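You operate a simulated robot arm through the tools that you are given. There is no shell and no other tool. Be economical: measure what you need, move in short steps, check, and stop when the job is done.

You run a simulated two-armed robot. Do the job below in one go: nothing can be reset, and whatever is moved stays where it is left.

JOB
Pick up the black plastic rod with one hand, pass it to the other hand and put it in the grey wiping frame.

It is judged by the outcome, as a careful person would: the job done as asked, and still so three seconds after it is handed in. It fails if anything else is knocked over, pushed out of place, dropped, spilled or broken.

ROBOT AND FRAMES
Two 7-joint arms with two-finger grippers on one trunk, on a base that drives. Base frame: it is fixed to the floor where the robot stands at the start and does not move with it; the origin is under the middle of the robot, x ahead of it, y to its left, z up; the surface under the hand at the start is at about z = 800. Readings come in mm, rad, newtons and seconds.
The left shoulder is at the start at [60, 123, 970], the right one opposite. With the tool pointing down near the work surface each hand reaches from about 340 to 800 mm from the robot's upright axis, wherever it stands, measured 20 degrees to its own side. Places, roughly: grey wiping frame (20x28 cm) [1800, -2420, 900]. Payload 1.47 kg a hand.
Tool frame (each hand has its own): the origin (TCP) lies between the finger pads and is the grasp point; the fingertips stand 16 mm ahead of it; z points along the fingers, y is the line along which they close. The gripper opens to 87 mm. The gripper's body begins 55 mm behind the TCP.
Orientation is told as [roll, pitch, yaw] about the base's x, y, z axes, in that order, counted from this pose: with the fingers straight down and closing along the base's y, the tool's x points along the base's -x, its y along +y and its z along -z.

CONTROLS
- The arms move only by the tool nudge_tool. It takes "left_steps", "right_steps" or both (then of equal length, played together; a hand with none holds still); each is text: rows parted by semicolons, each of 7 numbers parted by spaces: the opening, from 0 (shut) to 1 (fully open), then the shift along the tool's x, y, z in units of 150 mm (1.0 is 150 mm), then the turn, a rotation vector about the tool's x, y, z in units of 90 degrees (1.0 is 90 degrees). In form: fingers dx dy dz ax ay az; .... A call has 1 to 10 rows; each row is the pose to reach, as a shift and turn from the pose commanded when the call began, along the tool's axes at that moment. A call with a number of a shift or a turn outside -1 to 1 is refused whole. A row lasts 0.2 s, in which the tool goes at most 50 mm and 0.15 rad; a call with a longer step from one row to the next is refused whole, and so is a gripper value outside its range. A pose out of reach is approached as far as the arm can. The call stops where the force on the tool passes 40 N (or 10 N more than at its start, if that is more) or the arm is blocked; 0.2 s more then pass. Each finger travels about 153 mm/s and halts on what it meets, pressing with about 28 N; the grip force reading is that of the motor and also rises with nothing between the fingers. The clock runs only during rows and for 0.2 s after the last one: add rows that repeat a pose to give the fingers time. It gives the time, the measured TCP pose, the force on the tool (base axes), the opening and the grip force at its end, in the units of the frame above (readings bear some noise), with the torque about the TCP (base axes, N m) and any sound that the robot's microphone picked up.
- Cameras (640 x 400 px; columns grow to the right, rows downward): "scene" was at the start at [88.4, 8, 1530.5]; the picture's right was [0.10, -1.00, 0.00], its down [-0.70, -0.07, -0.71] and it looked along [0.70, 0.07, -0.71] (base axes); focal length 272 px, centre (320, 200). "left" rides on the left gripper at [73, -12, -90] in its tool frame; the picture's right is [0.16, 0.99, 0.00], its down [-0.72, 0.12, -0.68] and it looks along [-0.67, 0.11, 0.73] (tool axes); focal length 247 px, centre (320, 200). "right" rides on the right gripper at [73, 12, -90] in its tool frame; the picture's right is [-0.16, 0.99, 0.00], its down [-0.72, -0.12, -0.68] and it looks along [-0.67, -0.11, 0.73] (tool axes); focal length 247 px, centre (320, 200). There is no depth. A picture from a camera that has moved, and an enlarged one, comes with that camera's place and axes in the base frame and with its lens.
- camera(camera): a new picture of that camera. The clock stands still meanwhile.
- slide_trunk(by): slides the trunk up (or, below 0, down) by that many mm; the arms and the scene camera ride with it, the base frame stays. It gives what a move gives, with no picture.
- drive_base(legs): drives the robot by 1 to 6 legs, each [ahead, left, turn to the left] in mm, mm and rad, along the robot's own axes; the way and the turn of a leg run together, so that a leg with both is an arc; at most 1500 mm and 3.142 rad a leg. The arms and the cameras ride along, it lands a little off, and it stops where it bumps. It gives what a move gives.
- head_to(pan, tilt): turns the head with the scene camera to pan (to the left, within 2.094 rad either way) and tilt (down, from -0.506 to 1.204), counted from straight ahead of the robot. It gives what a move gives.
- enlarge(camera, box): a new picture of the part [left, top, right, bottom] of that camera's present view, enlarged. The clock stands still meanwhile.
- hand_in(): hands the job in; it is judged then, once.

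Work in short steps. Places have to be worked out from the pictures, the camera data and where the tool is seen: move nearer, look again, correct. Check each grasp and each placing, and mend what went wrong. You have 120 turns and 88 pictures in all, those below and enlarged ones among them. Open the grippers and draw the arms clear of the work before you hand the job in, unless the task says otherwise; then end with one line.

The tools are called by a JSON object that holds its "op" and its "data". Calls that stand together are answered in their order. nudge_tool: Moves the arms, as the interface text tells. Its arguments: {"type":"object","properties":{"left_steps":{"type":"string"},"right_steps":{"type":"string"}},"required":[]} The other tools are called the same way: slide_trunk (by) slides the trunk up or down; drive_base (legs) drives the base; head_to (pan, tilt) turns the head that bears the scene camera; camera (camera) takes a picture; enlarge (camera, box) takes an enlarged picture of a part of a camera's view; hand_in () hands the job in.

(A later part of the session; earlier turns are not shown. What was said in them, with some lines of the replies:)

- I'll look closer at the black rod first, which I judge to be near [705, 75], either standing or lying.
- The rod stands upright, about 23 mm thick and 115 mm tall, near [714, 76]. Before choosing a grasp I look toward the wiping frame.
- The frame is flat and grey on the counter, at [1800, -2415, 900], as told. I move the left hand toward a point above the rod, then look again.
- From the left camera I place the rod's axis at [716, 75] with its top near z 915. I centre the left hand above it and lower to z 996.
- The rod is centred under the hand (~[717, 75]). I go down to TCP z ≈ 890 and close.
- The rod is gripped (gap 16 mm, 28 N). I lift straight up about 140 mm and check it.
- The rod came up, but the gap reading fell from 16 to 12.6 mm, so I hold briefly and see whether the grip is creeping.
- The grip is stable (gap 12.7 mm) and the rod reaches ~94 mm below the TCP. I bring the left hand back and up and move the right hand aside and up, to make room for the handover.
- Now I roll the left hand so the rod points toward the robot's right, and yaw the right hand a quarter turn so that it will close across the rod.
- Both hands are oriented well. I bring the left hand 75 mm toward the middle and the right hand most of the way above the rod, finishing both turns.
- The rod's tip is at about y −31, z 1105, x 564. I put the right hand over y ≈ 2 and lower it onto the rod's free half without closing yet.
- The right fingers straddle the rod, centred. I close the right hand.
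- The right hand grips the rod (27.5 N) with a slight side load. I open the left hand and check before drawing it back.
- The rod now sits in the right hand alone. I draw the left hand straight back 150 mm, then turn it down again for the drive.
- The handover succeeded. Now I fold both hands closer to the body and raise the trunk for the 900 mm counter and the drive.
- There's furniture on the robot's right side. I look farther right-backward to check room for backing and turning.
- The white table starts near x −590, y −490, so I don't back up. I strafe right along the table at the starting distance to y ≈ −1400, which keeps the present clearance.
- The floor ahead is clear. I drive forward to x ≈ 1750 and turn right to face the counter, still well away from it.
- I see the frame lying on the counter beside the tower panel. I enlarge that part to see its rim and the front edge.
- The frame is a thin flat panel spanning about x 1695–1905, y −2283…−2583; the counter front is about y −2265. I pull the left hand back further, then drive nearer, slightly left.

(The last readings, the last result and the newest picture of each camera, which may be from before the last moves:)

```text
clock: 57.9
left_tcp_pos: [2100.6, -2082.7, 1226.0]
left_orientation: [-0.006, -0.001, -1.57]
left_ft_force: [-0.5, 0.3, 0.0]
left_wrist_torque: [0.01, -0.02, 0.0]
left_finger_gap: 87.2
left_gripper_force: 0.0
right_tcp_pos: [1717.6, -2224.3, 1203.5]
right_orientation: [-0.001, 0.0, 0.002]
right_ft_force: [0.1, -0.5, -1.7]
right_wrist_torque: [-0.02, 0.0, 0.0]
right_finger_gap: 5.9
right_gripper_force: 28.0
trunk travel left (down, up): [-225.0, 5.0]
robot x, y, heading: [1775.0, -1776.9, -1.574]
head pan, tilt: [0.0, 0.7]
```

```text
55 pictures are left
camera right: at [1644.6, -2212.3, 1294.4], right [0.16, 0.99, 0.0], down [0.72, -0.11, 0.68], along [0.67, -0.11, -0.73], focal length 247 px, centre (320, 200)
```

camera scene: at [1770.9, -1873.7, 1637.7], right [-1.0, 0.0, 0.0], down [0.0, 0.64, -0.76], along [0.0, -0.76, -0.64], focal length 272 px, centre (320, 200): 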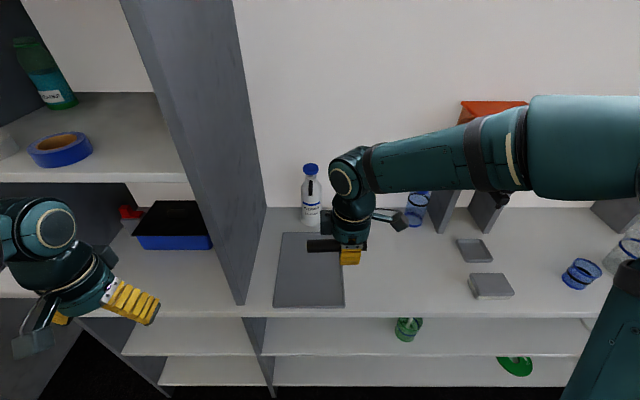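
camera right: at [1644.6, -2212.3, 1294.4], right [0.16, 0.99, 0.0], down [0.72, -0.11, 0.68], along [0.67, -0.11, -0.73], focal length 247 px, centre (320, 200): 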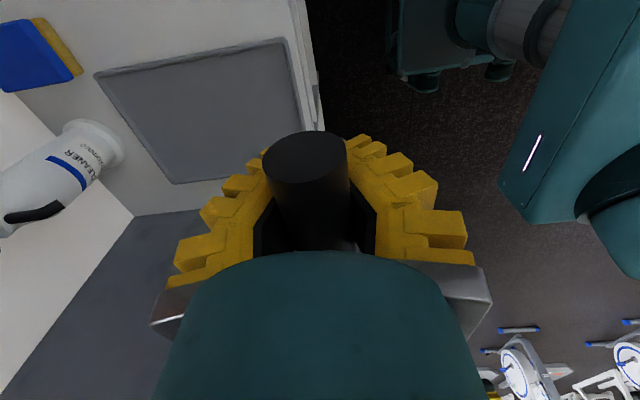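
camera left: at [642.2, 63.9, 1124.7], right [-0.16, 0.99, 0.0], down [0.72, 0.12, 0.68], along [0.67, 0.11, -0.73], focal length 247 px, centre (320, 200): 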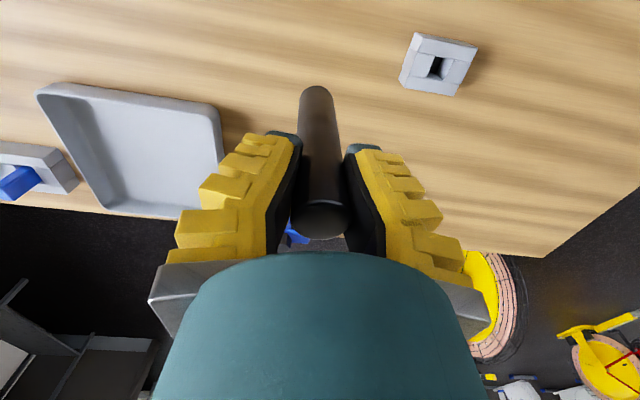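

The right finger gap dropped from 20 to 5.9 mm during the drive, so the rod shifted in the grip. I look closely before anything else.

{"op": "enlarge", "data": {"camera": "scene", "box": [270, 190, 400, 290]}}

{"op": "enlarge", "data": {"camera": "right", "box": [200, 110, 440, 260]}}

```text
4.00 times, centred on (335, 240) of scene
camera zoom: at [1770.9, -1873.7, 1637.7], right [-1.0, 0.0, 0.0], down [0.0, 0.64, -0.76], along [0.0, -0.76, -0.64], focal length 1086 px, centre (260, 40)
```

zoom: 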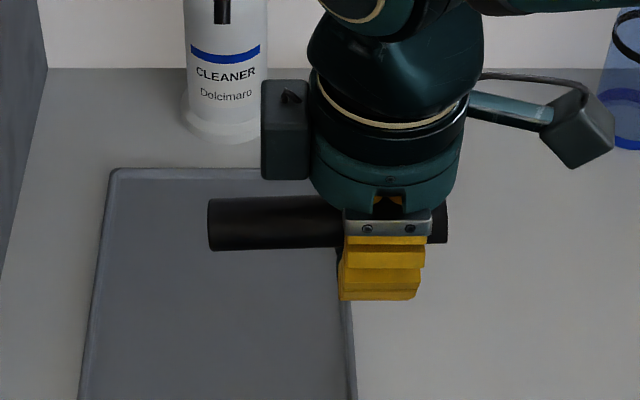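

```text
2.67 times, centred on (320, 185) of right
camera zoom: at [1644.6, -2212.3, 1294.4], right [0.16, 0.99, 0.0], down [0.72, -0.11, 0.68], along [0.67, -0.11, -0.73], focal length 659 px, centre (320, 240)
```

zoom: 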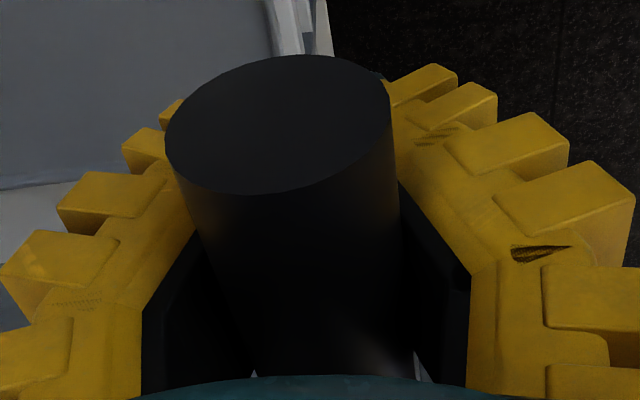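

The rod has slid about 20 mm toward the palm but is still level and caged by the fingers. I move it at height over the frame's middle (rod centre ≈ [1800, −2415]).

{"op": "nudge_tool", "data": {"right_steps": "0 -0.08 -0.15 0 0 0 0; 0 -0.16 -0.35 0 0 0 0; 0 -0.26 -0.6 0 0 0 0; 0 -0.36 -0.85 0 0 0 0; 0 -0.42 -1 0 0 0 0; 0 -0.42 -1 0 0 0 0"}}

{"op": "nudge_tool", "data": {"right_steps": "0 0 -0.15 0.1 0 0 0; 0 0 -0.28 0.3 0 0 0; 0 0 -0.28 0.5 0 0 0; 0 0 -0.28 0.75 0 0 0; 0 0 -0.28 1 0 0 0; 0 0 -0.28 1 0 0 0"}}

{"op": "camera", "data": {"camera": "scene"}}

{"op": "camera", "data": {"camera": "right"}}

```text
clock: 59.3
left_tcp_pos: [2099.2, -2081.5, 1226.5]
left_orientation: [-0.004, 0.0, -1.57]
left_ft_force: [0.3, -1.3, 0.0]
left_wrist_torque: [-0.02, -0.01, -0.03]
left_finger_gap: 87.0
left_gripper_force: 0.1
right_tcp_pos: [1780.9, -2372.3, 1205.9]
right_orientation: [0.001, 0.001, 0.002]
right_ft_force: [0.8, 0.0, 0.0]
right_wrist_torque: [0.01, 0.01, -0.01]
right_finger_gap: 6.1
right_gripper_force: 28.3
trunk travel left (down, up): [-225.0, 5.0]
robot x, y, heading: [1773.6, -1779.0, -1.57]
head pan, tilt: [0.0, 0.7]
```

```text
clock: 60.7
left_tcp_pos: [2100.7, -2081.5, 1226.5]
left_orientation: [-0.008, 0.0, -1.57]
left_ft_force: [-0.2, -0.2, -0.1]
left_wrist_torque: [0.01, -0.03, 0.01]
left_finger_gap: 87.0
left_gripper_force: 0.1
right_tcp_pos: [1779.3, -2417.3, 1054.0]
right_orientation: [0.001, 0.0, 0.0]
right_ft_force: [-0.9, -0.2, -0.8]
right_wrist_torque: [0.0, 0.0, -0.03]
right_finger_gap: 6.1
right_gripper_force: 28.5
trunk travel left (down, up): [-225.0, 5.0]
robot x, y, heading: [1772.9, -1780.2, -1.573]
head pan, tilt: [0.0, 0.7]
```

```text
52 pictures are left
camera scene: at [1770.8, -1872.7, 1637.7], right [-1.0, 0.0, 0.0], down [0.0, 0.64, -0.77], along [0.0, -0.77, -0.64], focal length 272 px, centre (320, 200)
```

scene: 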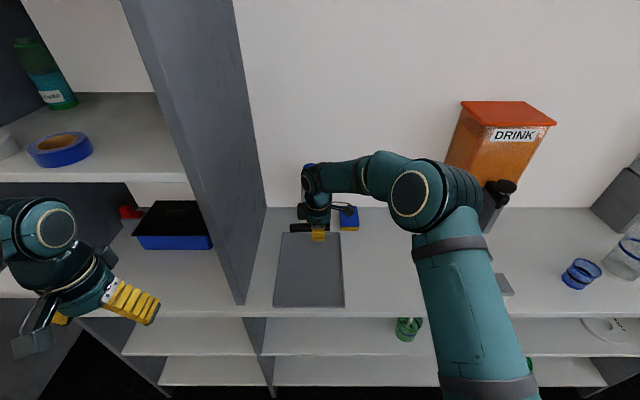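

```text
51 pictures are left
camera right: at [1706.0, -2405.8, 1144.2], right [0.16, 0.99, 0.0], down [0.72, -0.11, 0.68], along [0.67, -0.11, -0.73], focal length 247 px, centre (320, 200)
```

right: 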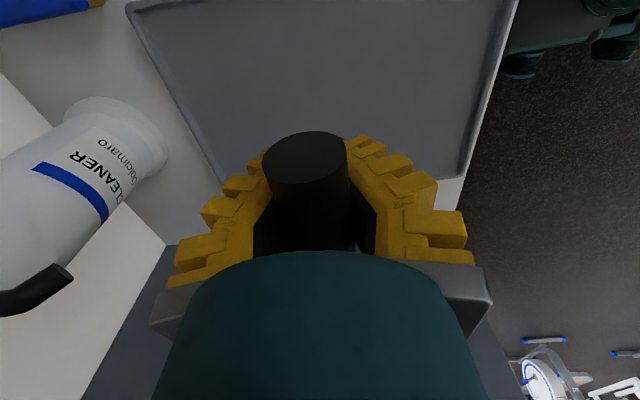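

The rod is over the frame, which has a low rim all round (x ≈ 1699–1897, y ≈ −2265…−2560). I lower to z ≈ 930.

{"op": "nudge_tool", "data": {"right_steps": "0 0 0 0.2 0 0 0; 0 0 0 0.45 0 0 0; 0 0 0 0.65 0 0 0; 0 0 0 0.8 0 0 0; 0 0 0 0.83 0 0 0; 0 0 0 0.83 0 0 0"}}

{"op": "enlarge", "data": {"camera": "scene", "box": [250, 180, 400, 320]}}

{"op": "camera", "data": {"camera": "right"}}

```text
clock: 62.1
left_tcp_pos: [2101.1, -2081.3, 1225.6]
left_orientation: [-0.002, 0.0, -1.569]
left_ft_force: [-0.3, -0.7, -0.1]
left_wrist_torque: [0.01, 0.03, 0.0]
left_finger_gap: 87.0
left_gripper_force: 0.2
right_tcp_pos: [1781.6, -2414.2, 930.3]
right_orientation: [0.002, 0.001, 0.001]
right_ft_force: [-0.4, 0.3, -0.3]
right_wrist_torque: [0.0, 0.02, 0.01]
right_finger_gap: 6.2
right_gripper_force: 27.9
trunk travel left (down, up): [-225.0, 5.0]
robot x, y, heading: [1773.4, -1776.2, -1.57]
head pan, tilt: [0.0, 0.7]
```

```text
2.86 times, centred on (325, 250) of scene
camera zoom: at [1770.8, -1873.2, 1637.7], right [-1.0, 0.0, 0.0], down [0.0, 0.64, -0.76], along [0.0, -0.76, -0.64], focal length 776 px, centre (306, 57)
```

zoom: 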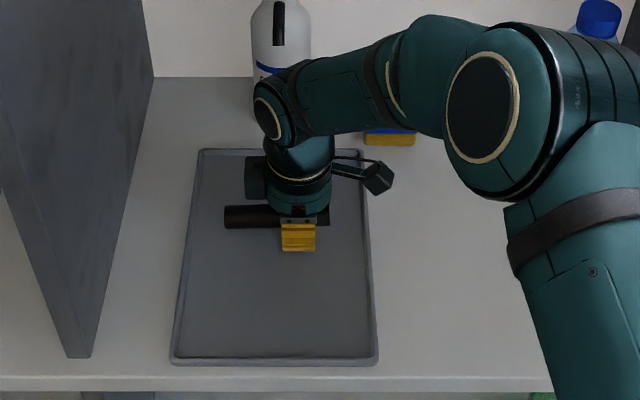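

```text
49 pictures are left
camera right: at [1708.7, -2402.9, 1020.9], right [0.16, 0.99, 0.0], down [0.72, -0.11, 0.68], along [0.67, -0.11, -0.73], focal length 247 px, centre (320, 200)
```

right: 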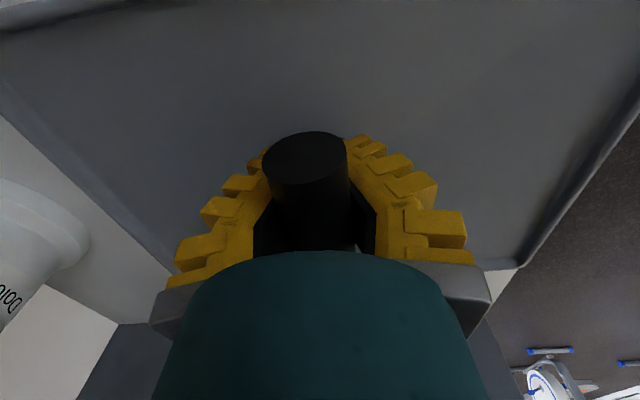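

Well inside the frame. I creep down a few millimetres to find the surface with the fingertips.

{"op": "nudge_tool", "data": {"right_steps": "0 0 0 0.02 0 0 0; 0 0 0 0.04 0 0 0; 0 0 0 0.06 0 0 0; 0 0 0 0.06 0 0 0"}}

```text
clock: 63.1
left_tcp_pos: [2100.7, -2082.2, 1226.6]
left_orientation: [-0.005, 0.003, -1.57]
left_ft_force: [-0.5, 0.2, -0.2]
left_wrist_torque: [-0.01, 0.02, -0.01]
left_finger_gap: 87.0
left_gripper_force: 0.0
right_tcp_pos: [1782.0, -2414.9, 921.5]
right_orientation: [0.0, 0.0, 0.001]
right_ft_force: [-1.4, -1.2, -0.5]
right_wrist_torque: [-0.02, 0.03, -0.01]
right_finger_gap: 6.2
right_gripper_force: 28.1
trunk travel left (down, up): [-225.0, 5.0]
robot x, y, heading: [1768.7, -1779.7, -1.573]
head pan, tilt: [0.0, 0.7]
```

No contact yet at 921.5; I creep a little further.

{"op": "nudge_tool", "data": {"right_steps": "0 0 0 0.015 0 0 0; 0 0 0 0.03 0 0 0; 0 0 0 0.03 0 0 0"}}

```text
clock: 63.9
left_tcp_pos: [2100.5, -2081.6, 1226.3]
left_orientation: [-0.006, 0.001, -1.57]
left_ft_force: [0.7, 0.3, -0.8]
left_wrist_torque: [-0.02, -0.02, -0.02]
left_finger_gap: 87.0
left_gripper_force: 0.0
right_tcp_pos: [1780.5, -2415.3, 918.7]
right_orientation: [-0.003, 0.0, 0.001]
right_ft_force: [0.6, -0.1, 4.7]
right_wrist_torque: [-0.01, 0.05, 0.05]
right_finger_gap: 6.2
right_gripper_force: 27.7
trunk travel left (down, up): [-225.0, 5.0]
robot x, y, heading: [1773.2, -1775.5, -1.567]
head pan, tilt: [0.0, 0.7]
```

Contact at z ≈ 918 (4.7 N). I ease up 2 mm and open slowly so the rod sinks between the fingers onto the frame.

{"op": "nudge_tool", "data": {"right_steps": "0.08 0 0 -0.015 0 0 0; 0.11 0 0 -0.015 0 0 0; 0.14 0 0 -0.015 0 0 0; 0.17 0 0 -0.015 0 0 0; 0.2 0 0 -0.015 0 0 0; 0.23 0 0 -0.015 0 0 0; 0.26 0 0 -0.015 0 0 0; 0.29 0 0 -0.015 0 0 0; 0.32 0 0 -0.015 0 0 0; 0.36 0 0 -0.015 0 0 0"}}

{"op": "camera", "data": {"camera": "right"}}

{"op": "enlarge", "data": {"camera": "scene", "box": [260, 200, 380, 320]}}

```text
clock: 66.1
left_tcp_pos: [2100.5, -2080.6, 1226.4]
left_orientation: [-0.005, -0.001, -1.569]
left_ft_force: [-0.7, 0.9, 0.8]
left_wrist_torque: [0.03, 0.01, 0.02]
left_finger_gap: 87.0
left_gripper_force: 0.1
right_tcp_pos: [1781.7, -2414.4, 919.3]
right_orientation: [-0.003, 0.0, 0.003]
right_ft_force: [1.1, -0.1, 8.9]
right_wrist_torque: [0.09, 0.03, 0.06]
right_finger_gap: 35.3
right_gripper_force: 1.3
trunk travel left (down, up): [-225.0, 5.0]
robot x, y, heading: [1770.5, -1775.1, -1.572]
head pan, tilt: [0.0, 0.7]
```

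```text
48 pictures are left
camera right: at [1707.8, -2402.7, 1009.2], right [0.16, 0.99, 0.0], down [0.72, -0.11, 0.68], along [0.67, -0.11, -0.73], focal length 247 px, centre (320, 200)
```

right: 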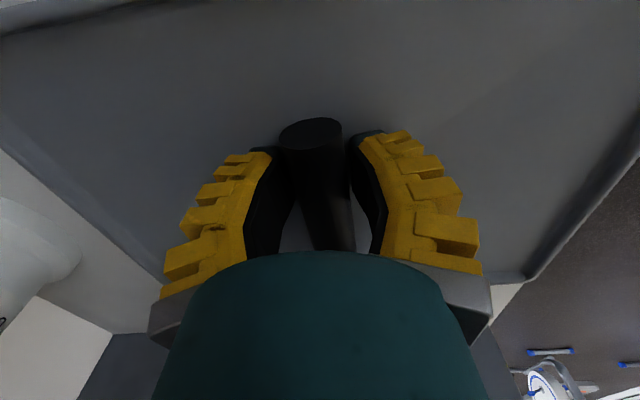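

```text
3.33 times, centred on (320, 260) of scene
camera zoom: at [1770.8, -1871.7, 1637.8], right [-1.0, 0.0, 0.0], down [0.0, 0.64, -0.77], along [0.0, -0.77, -0.64], focal length 905 px, centre (320, 0)
```

zoom: 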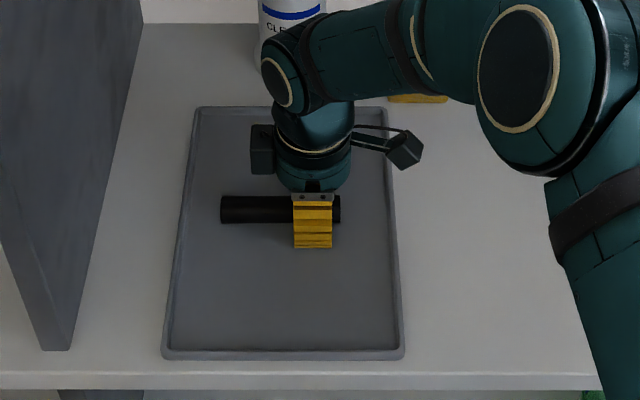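

The rod has sunk onto the frame; the fingertips press lightly on it (8.9 N) as they spread. I rise a little, then open more.

{"op": "nudge_tool", "data": {"right_steps": "0.36 0 0 -0.04 0 0 0; 0.42 0 0 -0.05 0 0 0; 0.5 0 0 -0.06 0 0 0; 0.58 0 0 -0.07 0 0 0; 0.66 0 0 -0.08 0 0 0; 0.66 0 0 -0.08 0 0 0; 0.66 0 0 -0.08 0 0 0"}}

{"op": "camera", "data": {"camera": "right"}}

{"op": "enlarge", "data": {"camera": "scene", "box": [260, 200, 380, 320]}}

```text
clock: 67.7
left_tcp_pos: [2100.0, -2080.9, 1226.3]
left_orientation: [-0.005, -0.001, -1.57]
left_ft_force: [0.5, 0.6, -0.2]
left_wrist_torque: [0.03, 0.02, -0.02]
left_finger_gap: 87.1
left_gripper_force: 0.0
right_tcp_pos: [1781.5, -2413.9, 931.7]
right_orientation: [0.0, 0.001, 0.002]
right_ft_force: [-0.3, 0.7, -0.4]
right_wrist_torque: [0.05, -0.01, 0.0]
right_finger_gap: 62.2
right_gripper_force: 2.7
trunk travel left (down, up): [-225.0, 5.0]
robot x, y, heading: [1776.7, -1781.8, -1.569]
head pan, tilt: [0.0, 0.7]
```

```text
46 pictures are left
camera right: at [1708.1, -2402.8, 1021.1], right [0.16, 0.99, 0.0], down [0.72, -0.11, 0.68], along [0.67, -0.11, -0.73], focal length 247 px, centre (320, 200)
```

right: 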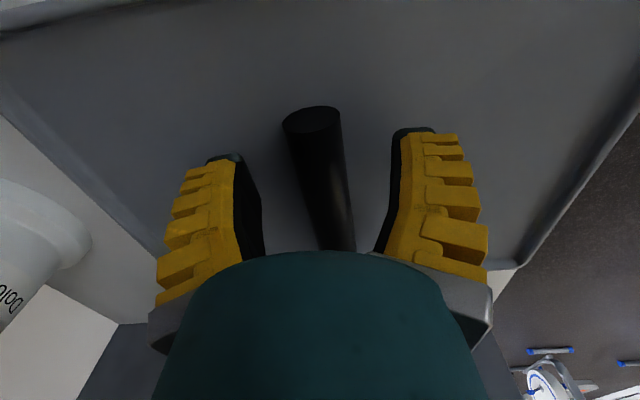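

```text
3.33 times, centred on (320, 260) of scene
camera zoom: at [1770.8, -1873.0, 1637.7], right [-1.0, 0.0, 0.0], down [0.0, 0.64, -0.76], along [0.0, -0.76, -0.64], focal length 905 px, centre (320, 0)
```

zoom: 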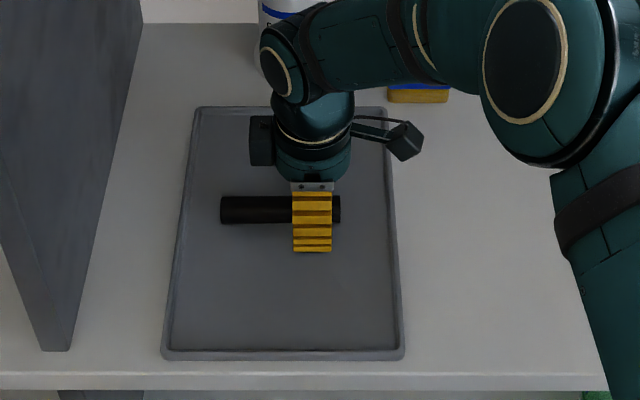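

The rod rests level on the frame, free of the fingers and clear of both. I rise straight up, opening the rest of the way.

{"op": "nudge_tool", "data": {"right_steps": "0.66 0 0 -0.1 0 0 0; 0.7 0 0 -0.3 0 0 0; 0.8 0 0 -0.55 0 0 0; 1 0 0 -0.8 0 0 0; 1 0 0 -1 0 0 0; 1 0 0 -1 0 0 0"}}

{"op": "nudge_tool", "data": {"right_steps": "1 0 0.2 -0.25 0 0 0; 1 0 0.4 -0.5 0 0 0; 1 0.1 0.65 -0.6 0 0 0; 1 0.2 0.9 -0.6 0 0 0; 1 0.3 1 -0.6 0 0 0; 1 0.3 1 -0.6 0 0 0"}}

{"op": "camera", "data": {"camera": "scene"}}

```text
clock: 69.1
left_tcp_pos: [2099.6, -2081.5, 1226.0]
left_orientation: [-0.006, 0.0, -1.569]
left_ft_force: [0.8, -0.1, -0.1]
left_wrist_torque: [-0.01, -0.03, 0.01]
left_finger_gap: 87.0
left_gripper_force: 0.2
right_tcp_pos: [1780.5, -2415.5, 1080.3]
right_orientation: [-0.001, 0.0, 0.001]
right_ft_force: [0.9, 0.4, -0.6]
right_wrist_torque: [0.01, -0.01, -0.01]
right_finger_gap: 87.0
right_gripper_force: 0.0
trunk travel left (down, up): [-225.0, 5.0]
robot x, y, heading: [1772.9, -1776.0, -1.567]
head pan, tilt: [0.0, 0.7]
```

```text
clock: 70.5
left_tcp_pos: [2100.3, -2081.9, 1226.5]
left_orientation: [-0.004, 0.001, -1.568]
left_ft_force: [-0.1, -0.3, -0.4]
left_wrist_torque: [-0.01, 0.03, 0.01]
left_finger_gap: 87.0
left_gripper_force: 0.0
right_tcp_pos: [1736.4, -2264.3, 1172.5]
right_orientation: [0.002, -0.001, 0.003]
right_ft_force: [-0.1, 0.1, -0.4]
right_wrist_torque: [0.03, 0.04, 0.0]
right_finger_gap: 87.0
right_gripper_force: 0.1
trunk travel left (down, up): [-225.0, 5.0]
robot x, y, heading: [1772.3, -1779.0, -1.572]
head pan, tilt: [0.0, 0.7]
```

```text
44 pictures are left
camera scene: at [1771.3, -1873.1, 1637.7], right [-1.0, 0.0, 0.0], down [0.0, 0.64, -0.76], along [0.0, -0.76, -0.64], focal length 272 px, centre (320, 200)
```

scene: 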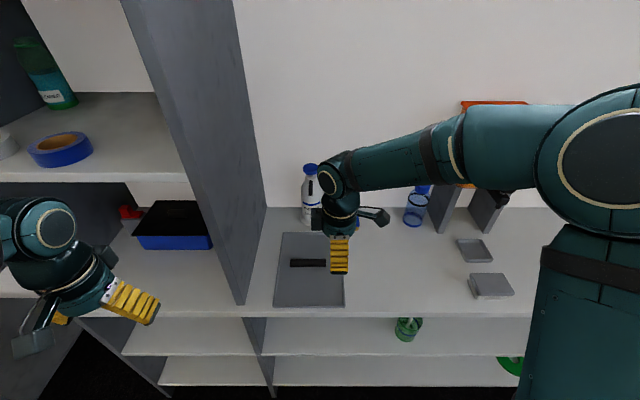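

The rod lies still in the middle of the frame. I back the robot off so both arms are clear of the counter, and check once more.

{"op": "drive_base", "data": {"legs": [[-250, 0, 0]]}}

{"op": "enlarge", "data": {"camera": "scene", "box": [240, 110, 400, 260]}}

```text
clock: 72.3
left_tcp_pos: [2099.3, -1835.8, 1225.9]
left_orientation: [-0.004, 0.0, -1.573]
left_ft_force: [-0.3, -0.8, 0.1]
left_wrist_torque: [-0.03, -0.02, 0.02]
left_finger_gap: 87.3
left_gripper_force: 0.2
right_tcp_pos: [1735.1, -2017.9, 1172.5]
right_orientation: [-0.001, -0.001, -0.002]
right_ft_force: [0.2, 1.8, -0.6]
right_wrist_torque: [-0.03, 0.0, -0.03]
right_finger_gap: 87.1
right_gripper_force: 0.1
trunk travel left (down, up): [-225.0, 5.0]
robot x, y, heading: [1774.9, -1530.5, -1.572]
head pan, tilt: [0.0, 0.7]
```

```text
2.67 times, centred on (320, 185) of scene
camera zoom: at [1770.3, -1626.3, 1637.7], right [-1.0, 0.0, 0.0], down [0.0, 0.64, -0.77], along [0.0, -0.77, -0.64], focal length 724 px, centre (320, 240)
```

zoom: 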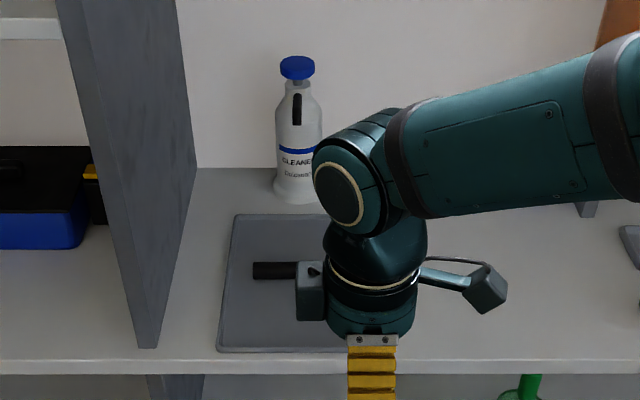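

The rod is at rest inside the frame, both grippers are open and the arms are clear, so I hand in.

{"op": "hand_in", "data": {}}

```text
The job is handed in.
```

The black rod was picked up with the left hand, passed to the right hand, and now lies at rest inside the grey wiping frame; I saw nothing else disturbed. During the drive it slid about 20 mm in the right grip but did not fall.
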